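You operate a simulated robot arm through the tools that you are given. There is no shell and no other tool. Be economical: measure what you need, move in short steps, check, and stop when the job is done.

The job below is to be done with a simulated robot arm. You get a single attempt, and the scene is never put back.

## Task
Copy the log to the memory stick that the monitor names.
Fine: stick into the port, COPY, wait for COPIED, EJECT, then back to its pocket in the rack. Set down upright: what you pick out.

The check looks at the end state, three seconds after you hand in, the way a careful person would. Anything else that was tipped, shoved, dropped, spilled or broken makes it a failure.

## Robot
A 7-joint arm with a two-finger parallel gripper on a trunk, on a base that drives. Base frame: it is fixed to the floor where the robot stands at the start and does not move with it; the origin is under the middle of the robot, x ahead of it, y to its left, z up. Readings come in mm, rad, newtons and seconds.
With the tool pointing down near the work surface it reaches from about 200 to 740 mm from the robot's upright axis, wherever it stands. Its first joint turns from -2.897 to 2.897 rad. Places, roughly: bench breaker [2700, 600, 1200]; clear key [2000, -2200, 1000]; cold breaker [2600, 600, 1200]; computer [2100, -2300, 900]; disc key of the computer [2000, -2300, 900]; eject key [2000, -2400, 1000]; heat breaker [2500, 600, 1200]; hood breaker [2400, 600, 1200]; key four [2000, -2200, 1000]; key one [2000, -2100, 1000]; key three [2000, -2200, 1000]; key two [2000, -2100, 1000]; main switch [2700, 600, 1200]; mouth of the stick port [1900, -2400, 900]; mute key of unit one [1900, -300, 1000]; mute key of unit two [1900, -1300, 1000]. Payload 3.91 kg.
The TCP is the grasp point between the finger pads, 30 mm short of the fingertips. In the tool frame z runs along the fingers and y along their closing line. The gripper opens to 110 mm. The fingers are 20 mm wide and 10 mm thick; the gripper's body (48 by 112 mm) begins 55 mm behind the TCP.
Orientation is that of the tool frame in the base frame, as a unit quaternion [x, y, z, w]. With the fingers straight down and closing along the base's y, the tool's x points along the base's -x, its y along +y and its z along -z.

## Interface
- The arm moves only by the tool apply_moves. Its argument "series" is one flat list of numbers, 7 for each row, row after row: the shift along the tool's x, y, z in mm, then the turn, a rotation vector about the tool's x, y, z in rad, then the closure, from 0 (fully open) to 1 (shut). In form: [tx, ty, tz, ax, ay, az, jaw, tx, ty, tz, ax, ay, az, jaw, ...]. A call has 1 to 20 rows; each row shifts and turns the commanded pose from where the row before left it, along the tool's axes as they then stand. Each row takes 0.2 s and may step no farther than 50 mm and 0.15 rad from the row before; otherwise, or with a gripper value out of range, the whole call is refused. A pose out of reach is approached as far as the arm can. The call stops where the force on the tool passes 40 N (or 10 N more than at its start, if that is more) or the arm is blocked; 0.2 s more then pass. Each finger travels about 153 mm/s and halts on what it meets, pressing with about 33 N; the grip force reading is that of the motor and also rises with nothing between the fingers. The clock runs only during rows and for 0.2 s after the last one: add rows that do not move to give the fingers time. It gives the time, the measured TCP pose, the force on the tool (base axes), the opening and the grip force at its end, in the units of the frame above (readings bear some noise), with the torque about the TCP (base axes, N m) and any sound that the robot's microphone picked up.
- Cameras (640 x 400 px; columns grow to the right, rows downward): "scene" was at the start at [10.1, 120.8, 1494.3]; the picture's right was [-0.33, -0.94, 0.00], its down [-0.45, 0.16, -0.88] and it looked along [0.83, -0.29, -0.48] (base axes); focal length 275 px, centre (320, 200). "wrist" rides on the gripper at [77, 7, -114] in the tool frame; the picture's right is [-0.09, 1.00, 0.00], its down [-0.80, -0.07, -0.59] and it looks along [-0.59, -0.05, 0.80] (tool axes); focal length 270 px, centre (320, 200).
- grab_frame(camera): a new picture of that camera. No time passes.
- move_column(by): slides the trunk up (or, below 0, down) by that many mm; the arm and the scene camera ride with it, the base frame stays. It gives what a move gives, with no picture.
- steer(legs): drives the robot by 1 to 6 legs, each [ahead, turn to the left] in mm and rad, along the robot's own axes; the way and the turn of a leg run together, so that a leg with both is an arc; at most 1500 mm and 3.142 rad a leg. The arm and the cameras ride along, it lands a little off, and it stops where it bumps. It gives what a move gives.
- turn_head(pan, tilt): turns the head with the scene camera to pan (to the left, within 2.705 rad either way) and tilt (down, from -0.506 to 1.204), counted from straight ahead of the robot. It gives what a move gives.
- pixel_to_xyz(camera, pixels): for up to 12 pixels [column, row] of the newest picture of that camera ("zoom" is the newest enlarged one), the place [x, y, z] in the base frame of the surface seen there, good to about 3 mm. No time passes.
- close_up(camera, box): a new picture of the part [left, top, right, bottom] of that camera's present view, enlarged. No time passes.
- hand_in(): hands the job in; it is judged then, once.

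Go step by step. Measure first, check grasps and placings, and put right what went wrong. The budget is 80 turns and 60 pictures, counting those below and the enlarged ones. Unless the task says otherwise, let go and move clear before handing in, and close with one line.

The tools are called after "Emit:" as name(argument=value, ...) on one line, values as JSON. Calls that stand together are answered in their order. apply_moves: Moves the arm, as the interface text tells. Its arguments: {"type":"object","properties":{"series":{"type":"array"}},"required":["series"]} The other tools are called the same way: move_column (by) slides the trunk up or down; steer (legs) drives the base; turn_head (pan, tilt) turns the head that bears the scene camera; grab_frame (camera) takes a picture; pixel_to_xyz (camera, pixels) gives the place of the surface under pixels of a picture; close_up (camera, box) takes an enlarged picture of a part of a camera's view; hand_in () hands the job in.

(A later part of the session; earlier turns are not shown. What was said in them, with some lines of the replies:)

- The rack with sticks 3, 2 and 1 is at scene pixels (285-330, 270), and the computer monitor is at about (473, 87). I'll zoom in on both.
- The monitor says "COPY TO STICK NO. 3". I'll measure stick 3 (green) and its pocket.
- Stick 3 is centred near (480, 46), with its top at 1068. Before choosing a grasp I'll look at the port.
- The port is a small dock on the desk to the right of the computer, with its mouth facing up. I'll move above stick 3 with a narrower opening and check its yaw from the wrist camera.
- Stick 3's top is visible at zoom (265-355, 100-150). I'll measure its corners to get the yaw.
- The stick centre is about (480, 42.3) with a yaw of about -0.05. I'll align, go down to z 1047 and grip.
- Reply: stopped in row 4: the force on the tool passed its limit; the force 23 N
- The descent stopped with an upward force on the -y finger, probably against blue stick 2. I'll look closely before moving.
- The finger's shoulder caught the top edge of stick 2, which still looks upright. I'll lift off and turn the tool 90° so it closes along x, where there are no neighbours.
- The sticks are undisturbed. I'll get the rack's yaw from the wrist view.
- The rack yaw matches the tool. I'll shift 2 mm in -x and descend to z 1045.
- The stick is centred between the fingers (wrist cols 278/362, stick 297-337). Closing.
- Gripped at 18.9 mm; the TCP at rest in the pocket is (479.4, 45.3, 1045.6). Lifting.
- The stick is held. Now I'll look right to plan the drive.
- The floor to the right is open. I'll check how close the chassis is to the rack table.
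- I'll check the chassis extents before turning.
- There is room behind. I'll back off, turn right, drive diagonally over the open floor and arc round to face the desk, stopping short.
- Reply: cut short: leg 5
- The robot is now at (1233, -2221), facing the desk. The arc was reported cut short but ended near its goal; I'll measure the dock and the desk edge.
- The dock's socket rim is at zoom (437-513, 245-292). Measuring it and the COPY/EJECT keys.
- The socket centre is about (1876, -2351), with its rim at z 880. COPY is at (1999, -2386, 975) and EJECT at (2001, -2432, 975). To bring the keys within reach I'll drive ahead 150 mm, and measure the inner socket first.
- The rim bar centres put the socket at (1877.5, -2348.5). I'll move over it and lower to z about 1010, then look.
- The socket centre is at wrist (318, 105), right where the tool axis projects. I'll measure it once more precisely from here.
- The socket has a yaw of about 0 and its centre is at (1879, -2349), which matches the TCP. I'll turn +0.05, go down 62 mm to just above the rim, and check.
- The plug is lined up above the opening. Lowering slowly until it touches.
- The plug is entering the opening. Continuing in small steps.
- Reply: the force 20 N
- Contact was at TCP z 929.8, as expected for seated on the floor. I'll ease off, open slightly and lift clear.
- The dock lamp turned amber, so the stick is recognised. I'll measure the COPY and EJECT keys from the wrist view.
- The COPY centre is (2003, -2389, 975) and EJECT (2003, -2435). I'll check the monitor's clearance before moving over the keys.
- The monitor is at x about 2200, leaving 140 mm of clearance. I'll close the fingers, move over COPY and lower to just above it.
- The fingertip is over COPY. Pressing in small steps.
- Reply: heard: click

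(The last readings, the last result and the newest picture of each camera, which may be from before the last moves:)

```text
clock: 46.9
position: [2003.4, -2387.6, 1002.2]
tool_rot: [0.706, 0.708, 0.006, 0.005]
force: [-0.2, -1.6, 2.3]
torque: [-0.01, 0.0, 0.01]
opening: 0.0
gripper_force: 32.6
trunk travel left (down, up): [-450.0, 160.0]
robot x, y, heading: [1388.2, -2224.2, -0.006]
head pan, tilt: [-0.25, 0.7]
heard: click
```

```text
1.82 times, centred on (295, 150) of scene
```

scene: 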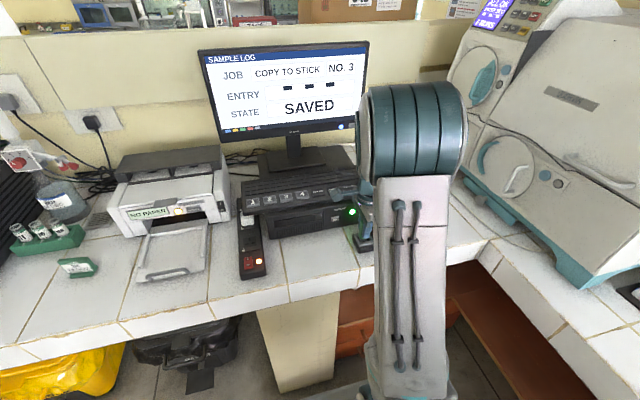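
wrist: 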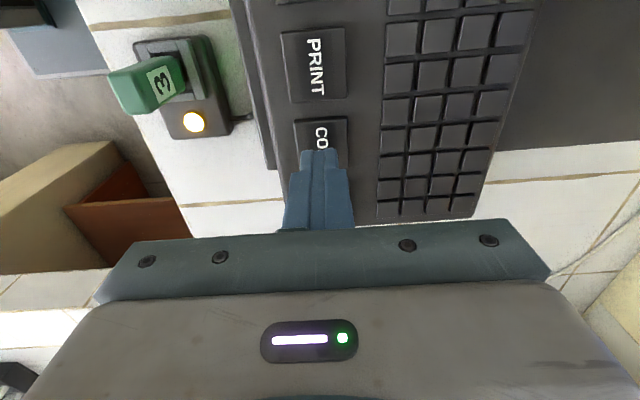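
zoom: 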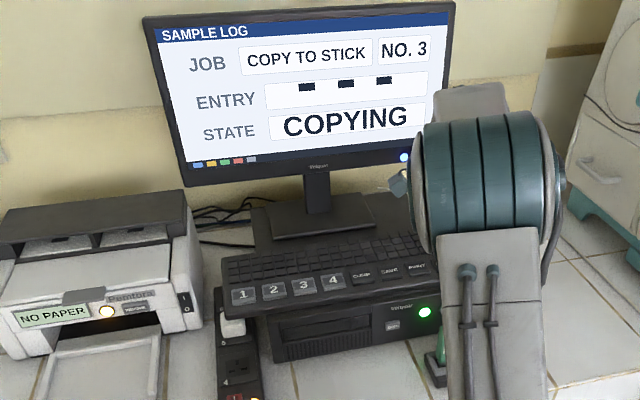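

The key clicked and the state is COPYING. I'll lift off and wait.

Emit:
apply_moves(series=[0, 0, -8, 0, 0, 0, 1, 0, 0, -15, 0, 0, 0, 1, 0, 0, 0, 0, 0, 0, 1, 0, 0, 0, 0, 0, 0, 1, 0, 0, 0, 0, 0, 0, 1, 0, 0, 0, 0, 0, 0, 1, 0, 0, 0, 0, 0, 0, 1, 0, 0, 0, 0, 0, 0, 1, 0, 0, 0, 0, 0, 0, 1, 0, 0, 0, 0, 0, 0, 1, 0, 0, 0, 0, 0, 0, 1, 0, 0, 0, 0, 0, 0, 1, 0, 0, 0, 0, 0, 0, 1, 0, 0, 0, 0, 0, 0, 1, 0, 0, 0, 0, 0, 0, 1, 0, 0, 0, 0, 0, 0, 1, 0, 0, 0, 0, 0, 0, 1, 0, 0, 0, 0, 0, 0, 1])

Emit:
close_up(camera="scene", box=[190, 40, 400, 260])

```text
clock: 50.7
position: [2001.8, -2387.3, 1024.7]
tool_rot: [0.706, 0.708, 0.005, 0.005]
force: [-0.2, 1.4, 0.5]
torque: [-0.02, 0.02, -0.01]
opening: 0.0
gripper_force: 33.4
trunk travel left (down, up): [-450.0, 160.0]
robot x, y, heading: [1385.9, -2222.9, -0.005]
head pan, tilt: [-0.25, 0.7]
```

```text
1.82 times, centred on (295, 150) of scene
```

zoom: 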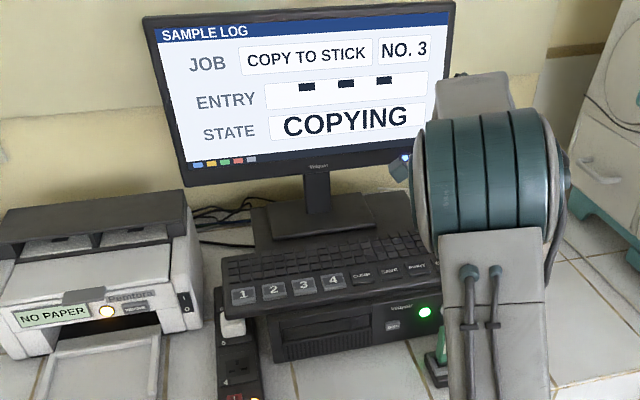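

It's still COPYING. I'll move over EJECT, staying above it, while waiting.

Emit:
apply_moves(series=[-24, 1, 0, 0, 0, 0, 1, -23.5, 0, 0, 0, 0, 0, 1, 0, 0, 0, 0, 0, 0, 1, 0, 0, 0, 0, 0, 0, 1, 0, 0, 0, 0, 0, 0, 1, 0, 0, 0, 0, 0, 0, 1, 0, 0, 0, 0, 0, 0, 1, 0, 0, 0, 0, 0, 0, 1, 0, 0, 0, 0, 0, 0, 1, 0, 0, 0, 0, 0, 0, 1, 0, 0, 0, 0, 0, 0, 1, 0, 0, 0, 0, 0, 0, 1, 0, 0, 0, 0, 0, 0, 1, 0, 0, 0, 0, 0, 0, 1, 0, 0, 0, 0, 0, 0, 1, 0, 0, 0, 0, 0, 0, 1, 0, 0, 0, 0, 0, 0, 1, 0, 0, 0, 0, 0, 0, 1, 0, 0, 0, 0, 0, 0, 1, 0, 0, 0, 0, 0, 0, 1])

Emit:
close_up(camera="scene", box=[190, 40, 400, 260])

Emit:
close_up(camera="wrist", box=[80, 20, 480, 240])

```text
clock: 54.9
position: [2003.3, -2435.2, 1024.9]
tool_rot: [0.707, 0.707, 0.005, 0.006]
force: [-0.5, -0.5, 0.5]
torque: [0.06, -0.01, 0.03]
opening: 0.1
gripper_force: 33.2
trunk travel left (down, up): [-450.0, 160.0]
robot x, y, heading: [1384.9, -2225.0, -0.008]
head pan, tilt: [-0.25, 0.7]
```

```text
1.82 times, centred on (295, 150) of scene
```

zoom: 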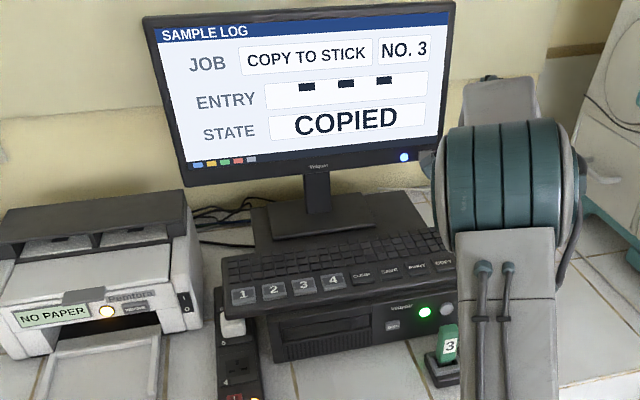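

```text
1.60 times, centred on (280, 130) of wrist
```

zoom: 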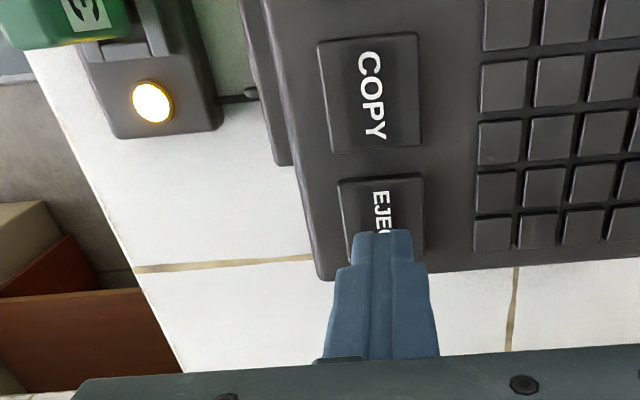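

COPIED is shown and the fingertip is over EJECT. Pressing, then lifting.

Emit:
apply_moves(series=[0, 0, 8, 0, 0, 0, 1, 0, 0, 7, 0, 0, 0, 1, 0, 0, 3, 0, 0, 0, 1, 0, 0, 2, 0, 0, 0, 1, 0, 0, 2, 0, 0, 0, 1, 0, 0, 0, 0, 0, 0, 1, 0, 0, -12, 0, 0, 0, 1, 0, 0, -40, 0, 0, 0, 1, 0, 0, 0, 0, 0, 0, 1])

Emit:
close_up(camera="scene", box=[190, 40, 400, 260])

```text
clock: 56.9
position: [2003.0, -2438.2, 1054.9]
tool_rot: [0.705, 0.709, 0.005, 0.004]
force: [-1.1, -0.6, 0.6]
torque: [0.0, -0.01, 0.0]
opening: 0.1
gripper_force: 33.2
trunk travel left (down, up): [-450.0, 160.0]
robot x, y, heading: [1385.6, -2224.5, -0.003]
head pan, tilt: [-0.25, 0.7]
heard: click
```

```text
1.82 times, centred on (295, 150) of scene
```

zoom: 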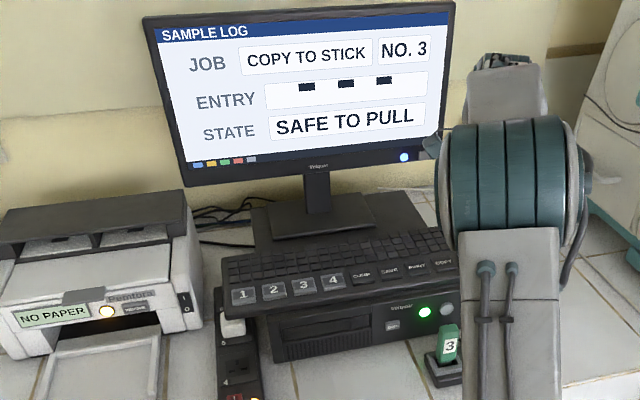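

The screen says SAFE TO PULL. Moving back above the stick and opening to 38 mm.

Emit:
apply_moves(series=[22, -31, 0, 0, 0, 0, 1, 22, -31, 0, 0, 0, 0, 1, 22, -31, 0, 0, 0, 0, 0.8, 21.5, -31, 0, 0, 0, 0, 0.65, 0, 0, 0, 0, 0, 0, 0.65, 0, 0, 30, 0, 0, 0, 0.65, 0, 0, 0, 0, 0, 0, 0.65])

Emit:
grab_frame(camera="wrist")

Emit:
pixel_to_xyz(camera="wrist", pixels=[[309, 125], [330, 125], [320, 130], [310, 145], [332, 145], [320, 110]])

```text
clock: 58.5
position: [1880.2, -2349.3, 1024.0]
tool_rot: [0.705, 0.709, 0.005, 0.004]
force: [-0.4, -0.3, -0.2]
torque: [-0.02, -0.02, -0.02]
opening: 38.6
gripper_force: 0.2
trunk travel left (down, up): [-450.0, 160.0]
robot x, y, heading: [1384.2, -2222.3, -0.004]
head pan, tilt: [-0.25, 0.7]
```

```text
20 pictures are left
```

wrist: 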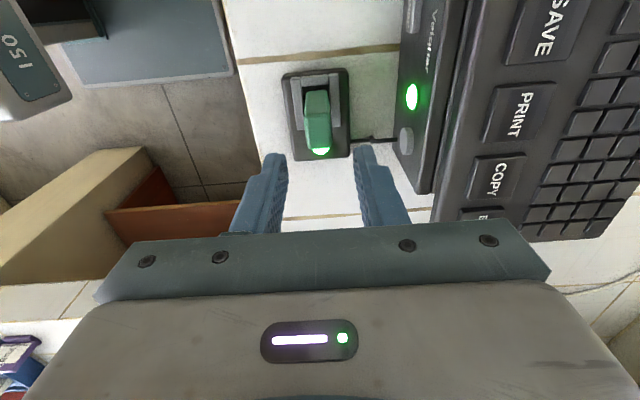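

```text
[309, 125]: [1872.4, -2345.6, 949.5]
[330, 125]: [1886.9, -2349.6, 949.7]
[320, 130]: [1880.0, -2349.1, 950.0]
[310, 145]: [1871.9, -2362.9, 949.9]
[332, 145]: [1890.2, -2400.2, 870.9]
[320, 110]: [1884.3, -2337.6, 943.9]
```

The lamp is green and the stick is centred. Descending to z 930 to grip, then lifting.

Emit:
apply_moves(series=[0, -0.7, 34, 0, 0, 0, 0.65, 0, 0, 34, 0, 0, 0, 0.65, 0, 0, 20, 0, 0, 0, 0.65, 0, 0, 6, 0, 0, 0, 0.65, 0, 0, 0, 0, 0, 0, 0.65, 0, 0, 0, 0, 0, 0, 0.8, 0, 0, 0, 0, 0, 0, 1, 0, 0, 0, 0, 0, 0, 1, 0, 0, 0, 0, 0, 0, 1])

```text
clock: 60.5
position: [1879.9, -2349.3, 928.8]
tool_rot: [0.706, 0.708, 0.004, 0.005]
force: [-1.9, -0.7, 0.1]
torque: [-0.03, 0.09, -0.01]
opening: 19.1
gripper_force: 32.7
trunk travel left (down, up): [-450.0, 160.0]
robot x, y, heading: [1379.1, -2222.8, -0.004]
head pan, tilt: [-0.25, 0.7]
```

Gripped at 19.1 mm. Lifting straight up and bringing the arm back to its carrying pose.

Emit:
apply_moves(series=[0, 0, -6, 0, 0, 0, 1, 0, 0, -14, 0, 0, 0, 1, 0, 0, -40, 0, 0, 0, 1, 0, 0, -48, 0, 0, 0, 1, 0, 0, -48, 0, 0, 0, 1, 0, 0, -48, 0, 0, 0, 1, 0, 0, -48, 0, 0, 0, 1, 43, -4, 0, 0, 0, 0, 1, 43, -4, 0, 0, 0, 0, 1, 43, -4, 0, 0, 0, 0, 1, 43, -4, 0, 0, 0, 0, 1, 0, 0, 0, 0, 0, 0, 1])

Emit:
grab_frame(camera="scene")

Emit:
grab_frame(camera="wrist")

```text
clock: 63.1
position: [1862.1, -2174.9, 1181.4]
tool_rot: [0.706, 0.709, 0.004, 0.005]
force: [0.1, 0.2, -0.2]
torque: [0.03, 0.01, 0.01]
opening: 19.0
gripper_force: 33.4
trunk travel left (down, up): [-450.0, 160.0]
robot x, y, heading: [1384.1, -2223.5, -0.006]
head pan, tilt: [-0.25, 0.7]
```

```text
19 pictures are left
```

scene: 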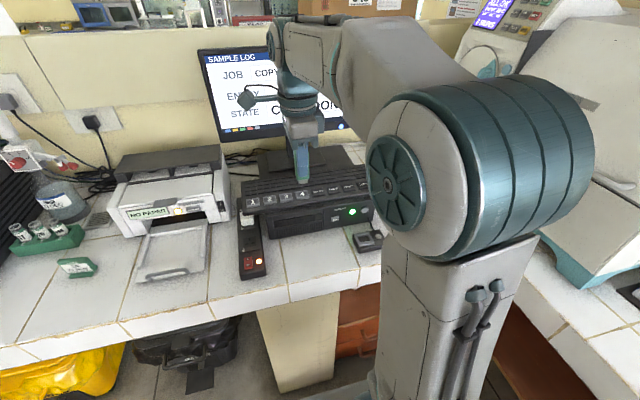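

```text
18 pictures are left
```

wrist: 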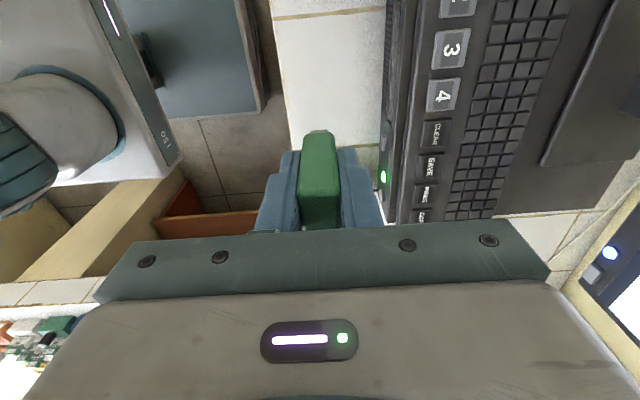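

The stick is held. I'll look at the monitor state, then drive back along the same path in reverse.

Emit:
close_up(camera="scene", box=[190, 40, 390, 250])

Emit:
steer(legs=[[-150, 0], [-800, -1.179], [-950, 0], [-1000, 0], [0, 1.179]])

```text
1.90 times, centred on (290, 145) of scene
```

zoom: 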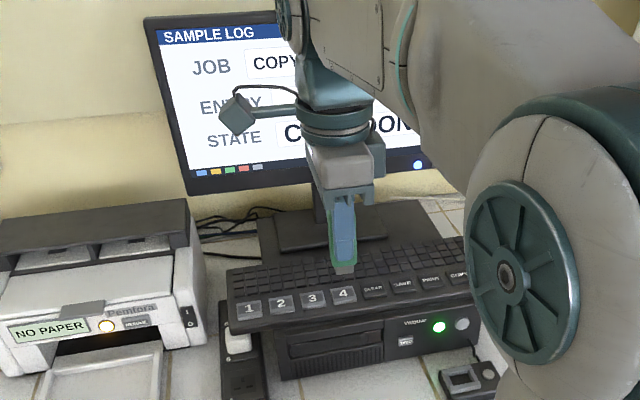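

```text
clock: 80.6
position: [331.6, 41.7, 1183.1]
tool_rot: [0.704, 0.711, 0.005, 0.005]
force: [0.3, -0.7, -0.6]
torque: [-0.01, -0.01, 0.0]
opening: 18.8
gripper_force: 33.4
trunk travel left (down, up): [-450.0, 160.0]
robot x, y, heading: [-146.3, -10.4, 0.005]
head pan, tilt: [-0.25, 0.7]
cut short: leg 2
```

The state reads "COPY DONE", and the robot is back at (-146, -10). Driving ahead 150 and looking at the rack.

Emit:
steer(legs=[[148, 0]])

Emit:
turn_head(pan=-0.3, tilt=0.6)

Emit:
grab_frame(camera="scene")

Emit:
grab_frame(camera="wrist")

```text
clock: 82.0
position: [480.2, 43.0, 1180.2]
tool_rot: [0.703, 0.711, 0.005, 0.005]
force: [-0.3, -0.2, 0.1]
torque: [0.01, -0.01, -0.03]
opening: 18.7
gripper_force: 32.8
trunk travel left (down, up): [-450.0, 160.0]
robot x, y, heading: [2.7, -8.0, 0.008]
head pan, tilt: [-0.25, 0.7]
```

```text
clock: 82.7
position: [479.2, 42.6, 1183.0]
tool_rot: [0.703, 0.711, 0.005, 0.005]
force: [0.4, -1.0, -0.5]
torque: [0.03, 0.01, 0.01]
opening: 19.0
gripper_force: 33.4
trunk travel left (down, up): [-450.0, 160.0]
robot x, y, heading: [1.0, -10.0, 0.002]
head pan, tilt: [-0.3, 0.6]
```

```text
16 pictures are left
```

scene: 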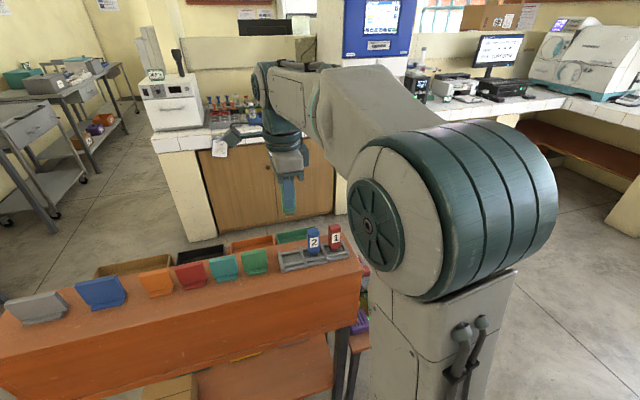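

```text
15 pictures are left
```

wrist: 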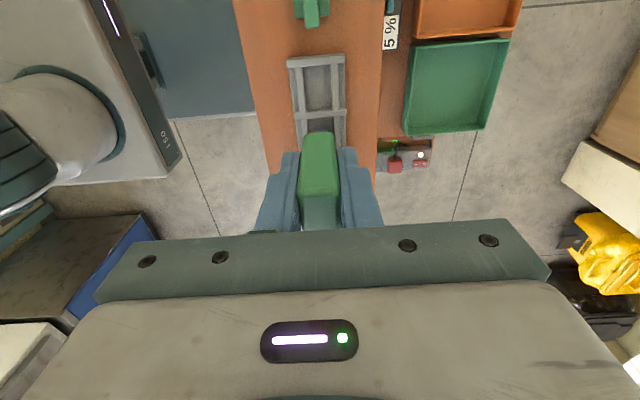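

The pocket for stick 3 is at wrist (318, 88), nearly under the tool. I'll measure its walls.

Emit:
close_up(camera="wrist", box=[270, 45, 370, 145])

Emit:
pixel_to_xyz(camera="wrist", pixels=[[290, 65], [340, 58], [300, 90], [339, 90], [302, 110], [340, 110], [318, 88], [312, 62], [330, 60], [303, 75], [335, 75]])

```text
4.00 times, centred on (320, 95) of wrist
```

zoom: 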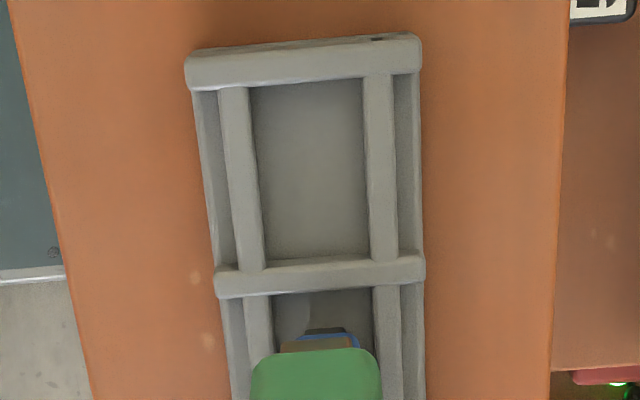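

```text
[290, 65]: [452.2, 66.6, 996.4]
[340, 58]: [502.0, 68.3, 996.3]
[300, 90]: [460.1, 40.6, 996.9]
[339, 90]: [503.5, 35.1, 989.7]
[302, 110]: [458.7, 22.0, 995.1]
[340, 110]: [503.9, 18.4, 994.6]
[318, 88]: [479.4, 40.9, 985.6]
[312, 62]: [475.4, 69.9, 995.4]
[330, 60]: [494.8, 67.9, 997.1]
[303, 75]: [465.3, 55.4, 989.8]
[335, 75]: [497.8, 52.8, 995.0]
```

I'll measure the rail and divider centres in the enlarged view.

Emit:
pixel_to_xyz(camera="zoom", pixels=[[236, 130], [245, 220], [378, 120], [382, 220], [300, 65], [300, 80], [320, 268], [320, 285], [310, 170], [262, 180], [360, 180]])

```text
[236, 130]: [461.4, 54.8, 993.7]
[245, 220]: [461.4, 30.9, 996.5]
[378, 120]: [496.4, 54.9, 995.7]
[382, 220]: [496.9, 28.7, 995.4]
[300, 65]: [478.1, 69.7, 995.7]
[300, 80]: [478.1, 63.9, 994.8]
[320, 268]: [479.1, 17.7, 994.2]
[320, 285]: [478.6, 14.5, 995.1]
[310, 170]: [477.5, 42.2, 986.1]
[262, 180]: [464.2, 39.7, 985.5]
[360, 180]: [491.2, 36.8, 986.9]
```

The pocket centre is (479, 42.5) with yaw 0, which the tool matches. I'll lower to about z 1065 first.

Emit:
apply_moves(series=[1, 0, 30, 0, 0, 0.01, 1, 0, 0, 40, 0, 0, 0, 1, 0, 0, 35, 0, 0, 0, 1, 0, 0, 12, 0, 0, 0, 1, 0, 0, 0, 0, 0, 0, 1])

Emit:
close_up(camera="scene", box=[260, 200, 360, 280])

Emit:
close_up(camera="wrist", box=[240, 60, 400, 240])

```text
clock: 83.9
position: [481.1, 44.6, 1062.9]
tool_rot: [0.707, 0.707, 0.005, 0.005]
force: [1.0, -0.2, 0.1]
torque: [0.02, 0.02, -0.01]
opening: 19.0
gripper_force: 33.3
trunk travel left (down, up): [-450.0, 160.0]
robot x, y, heading: [1.9, -8.4, 0.005]
head pan, tilt: [-0.3, 0.6]
```

```text
5.00 times, centred on (310, 240) of scene
```

zoom: 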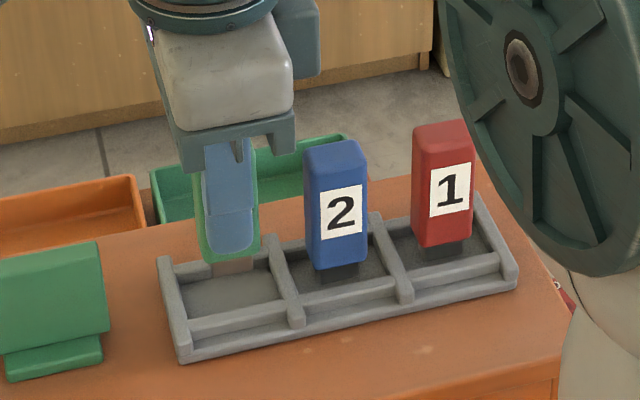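

```text
2.22 times, centred on (320, 150) of wrist
```

zoom: 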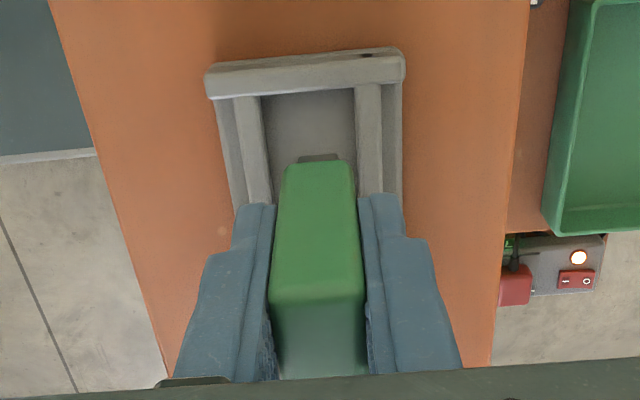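

The stick is centred above the pocket. Lowering slowly, about 20 mm, until it touches.

Emit:
apply_moves(series=[0, -1, 5, 0, 0, 0, 1, 0, 0, 4, 0, 0, 0, 1, 0, 0, 3, 0, 0, 0, 1, 0, 0, 2, 0, 0, 0, 1, 0, 0, 2, 0, 0, 0, 1, 0, 0, 1.5, 0, 0, 0, 1, 0, 0, 0, 0, 0, 0, 1])

Emit:
close_up(camera="scene", box=[260, 200, 360, 280])

```text
clock: 85.5
position: [481.1, 44.1, 1047.2]
tool_rot: [0.706, 0.708, 0.006, 0.005]
force: [-0.4, 0.7, -1.0]
torque: [0.06, 0.04, -0.02]
opening: 18.8
gripper_force: 33.5
trunk travel left (down, up): [-450.0, 160.0]
robot x, y, heading: [4.1, -7.8, 0.008]
head pan, tilt: [-0.3, 0.6]
```

```text
5.00 times, centred on (310, 240) of scene
```

zoom: 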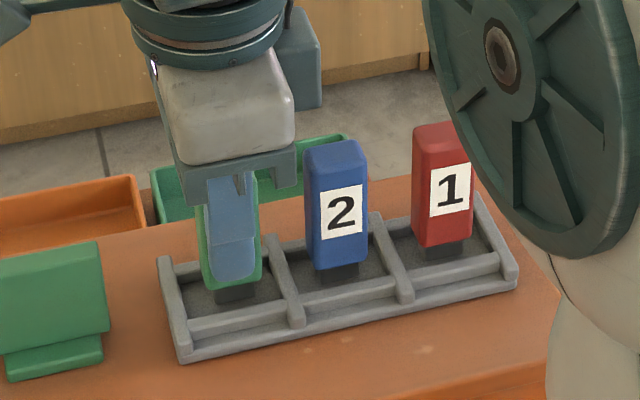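

No contact force yet; expected contact is around z 1044-1045. Going on in 1 mm steps.

Emit:
apply_moves(series=[0, 0, 1, 0, 0, 0, 1, 0, 0, 1, 0, 0, 0, 1, 0, 0, 1, 0, 0, 0, 1, 0, 0, 0, 0, 0, 0, 1])

```text
clock: 86.5
position: [480.3, 42.9, 1045.4]
tool_rot: [0.706, 0.708, 0.007, 0.005]
force: [1.7, 0.6, 19.3]
torque: [0.03, 0.09, -0.03]
opening: 18.9
gripper_force: 32.7
trunk travel left (down, up): [-450.0, 160.0]
robot x, y, heading: [1.8, -8.4, 0.005]
head pan, tilt: [-0.3, 0.6]
```

Contact is 19 N at z 1045.4, so the stick is seated. I'll ease off, open to 38 mm and lift clear.

Emit:
apply_moves(series=[0, 0, -1.5, 0, 0, 0, 1, 0, 0, 0, 0, 0, 0, 0.85, 0, 0, 0, 0, 0, 0, 0.65, 0, 0, 0, 0, 0, 0, 0.65, 0, 0, -10, 0, 0, 0, 0.65, 0, 0, -35, 0, 0, 0, 0.65, 0, 0, -45, 0, 0, 0, 0.65, 0, 0, -45, 0, 0, 0, 0.65, 0, 0, 0, 0, 0, 0, 0.65])

Emit:
close_up(camera="scene", box=[260, 200, 360, 280])

Emit:
close_up(camera="scene", box=[440, 20, 560, 110])

Emit:
grab_frame(camera="wrist")

```text
clock: 88.5
position: [478.2, 45.9, 1180.6]
tool_rot: [0.707, 0.708, 0.004, 0.004]
force: [-0.5, -0.1, 0.2]
torque: [-0.02, -0.01, -0.02]
opening: 38.6
gripper_force: 0.2
trunk travel left (down, up): [-450.0, 160.0]
robot x, y, heading: [5.3, -9.5, 0.01]
head pan, tilt: [-0.3, 0.6]
```

```text
5.00 times, centred on (310, 240) of scene
```

zoom: 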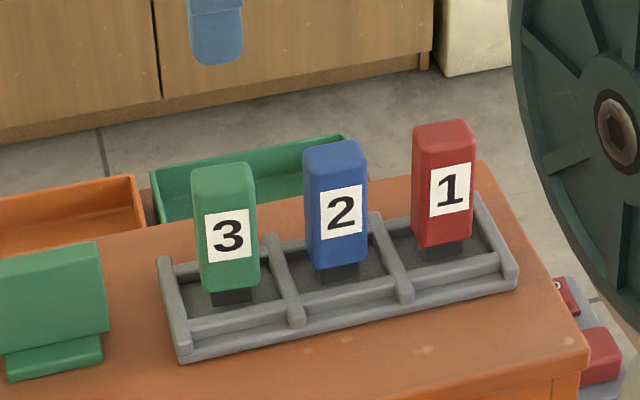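

```text
4.44 times, centred on (500, 65) of scene
```

zoom: 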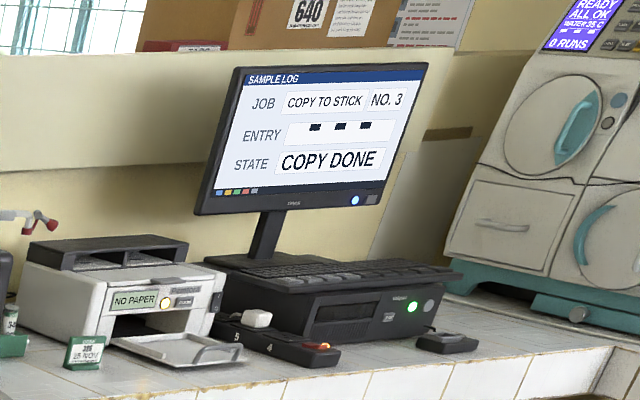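

```text
8 pictures are left
```

wrist: 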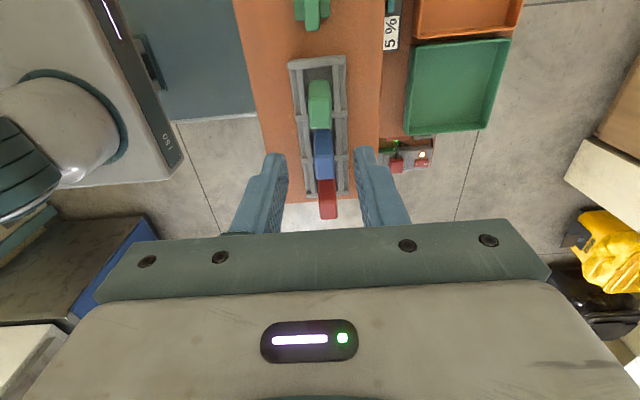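

The monitor says COPY DONE, stick 3 stands upright in its pocket beside sticks 2 and 1, and the gripper is clear. Handing in.

Emit:
hand_in()

```text
The job is handed in.
```

The log is copied to stick no. 3 and the job is handed in: the stick was ejected, the monitor reads COPY DONE, and the stick is back upright in its rack pocket. On my first grasp attempt a finger touched the top of stick 2, but it stayed upright in its pocket.
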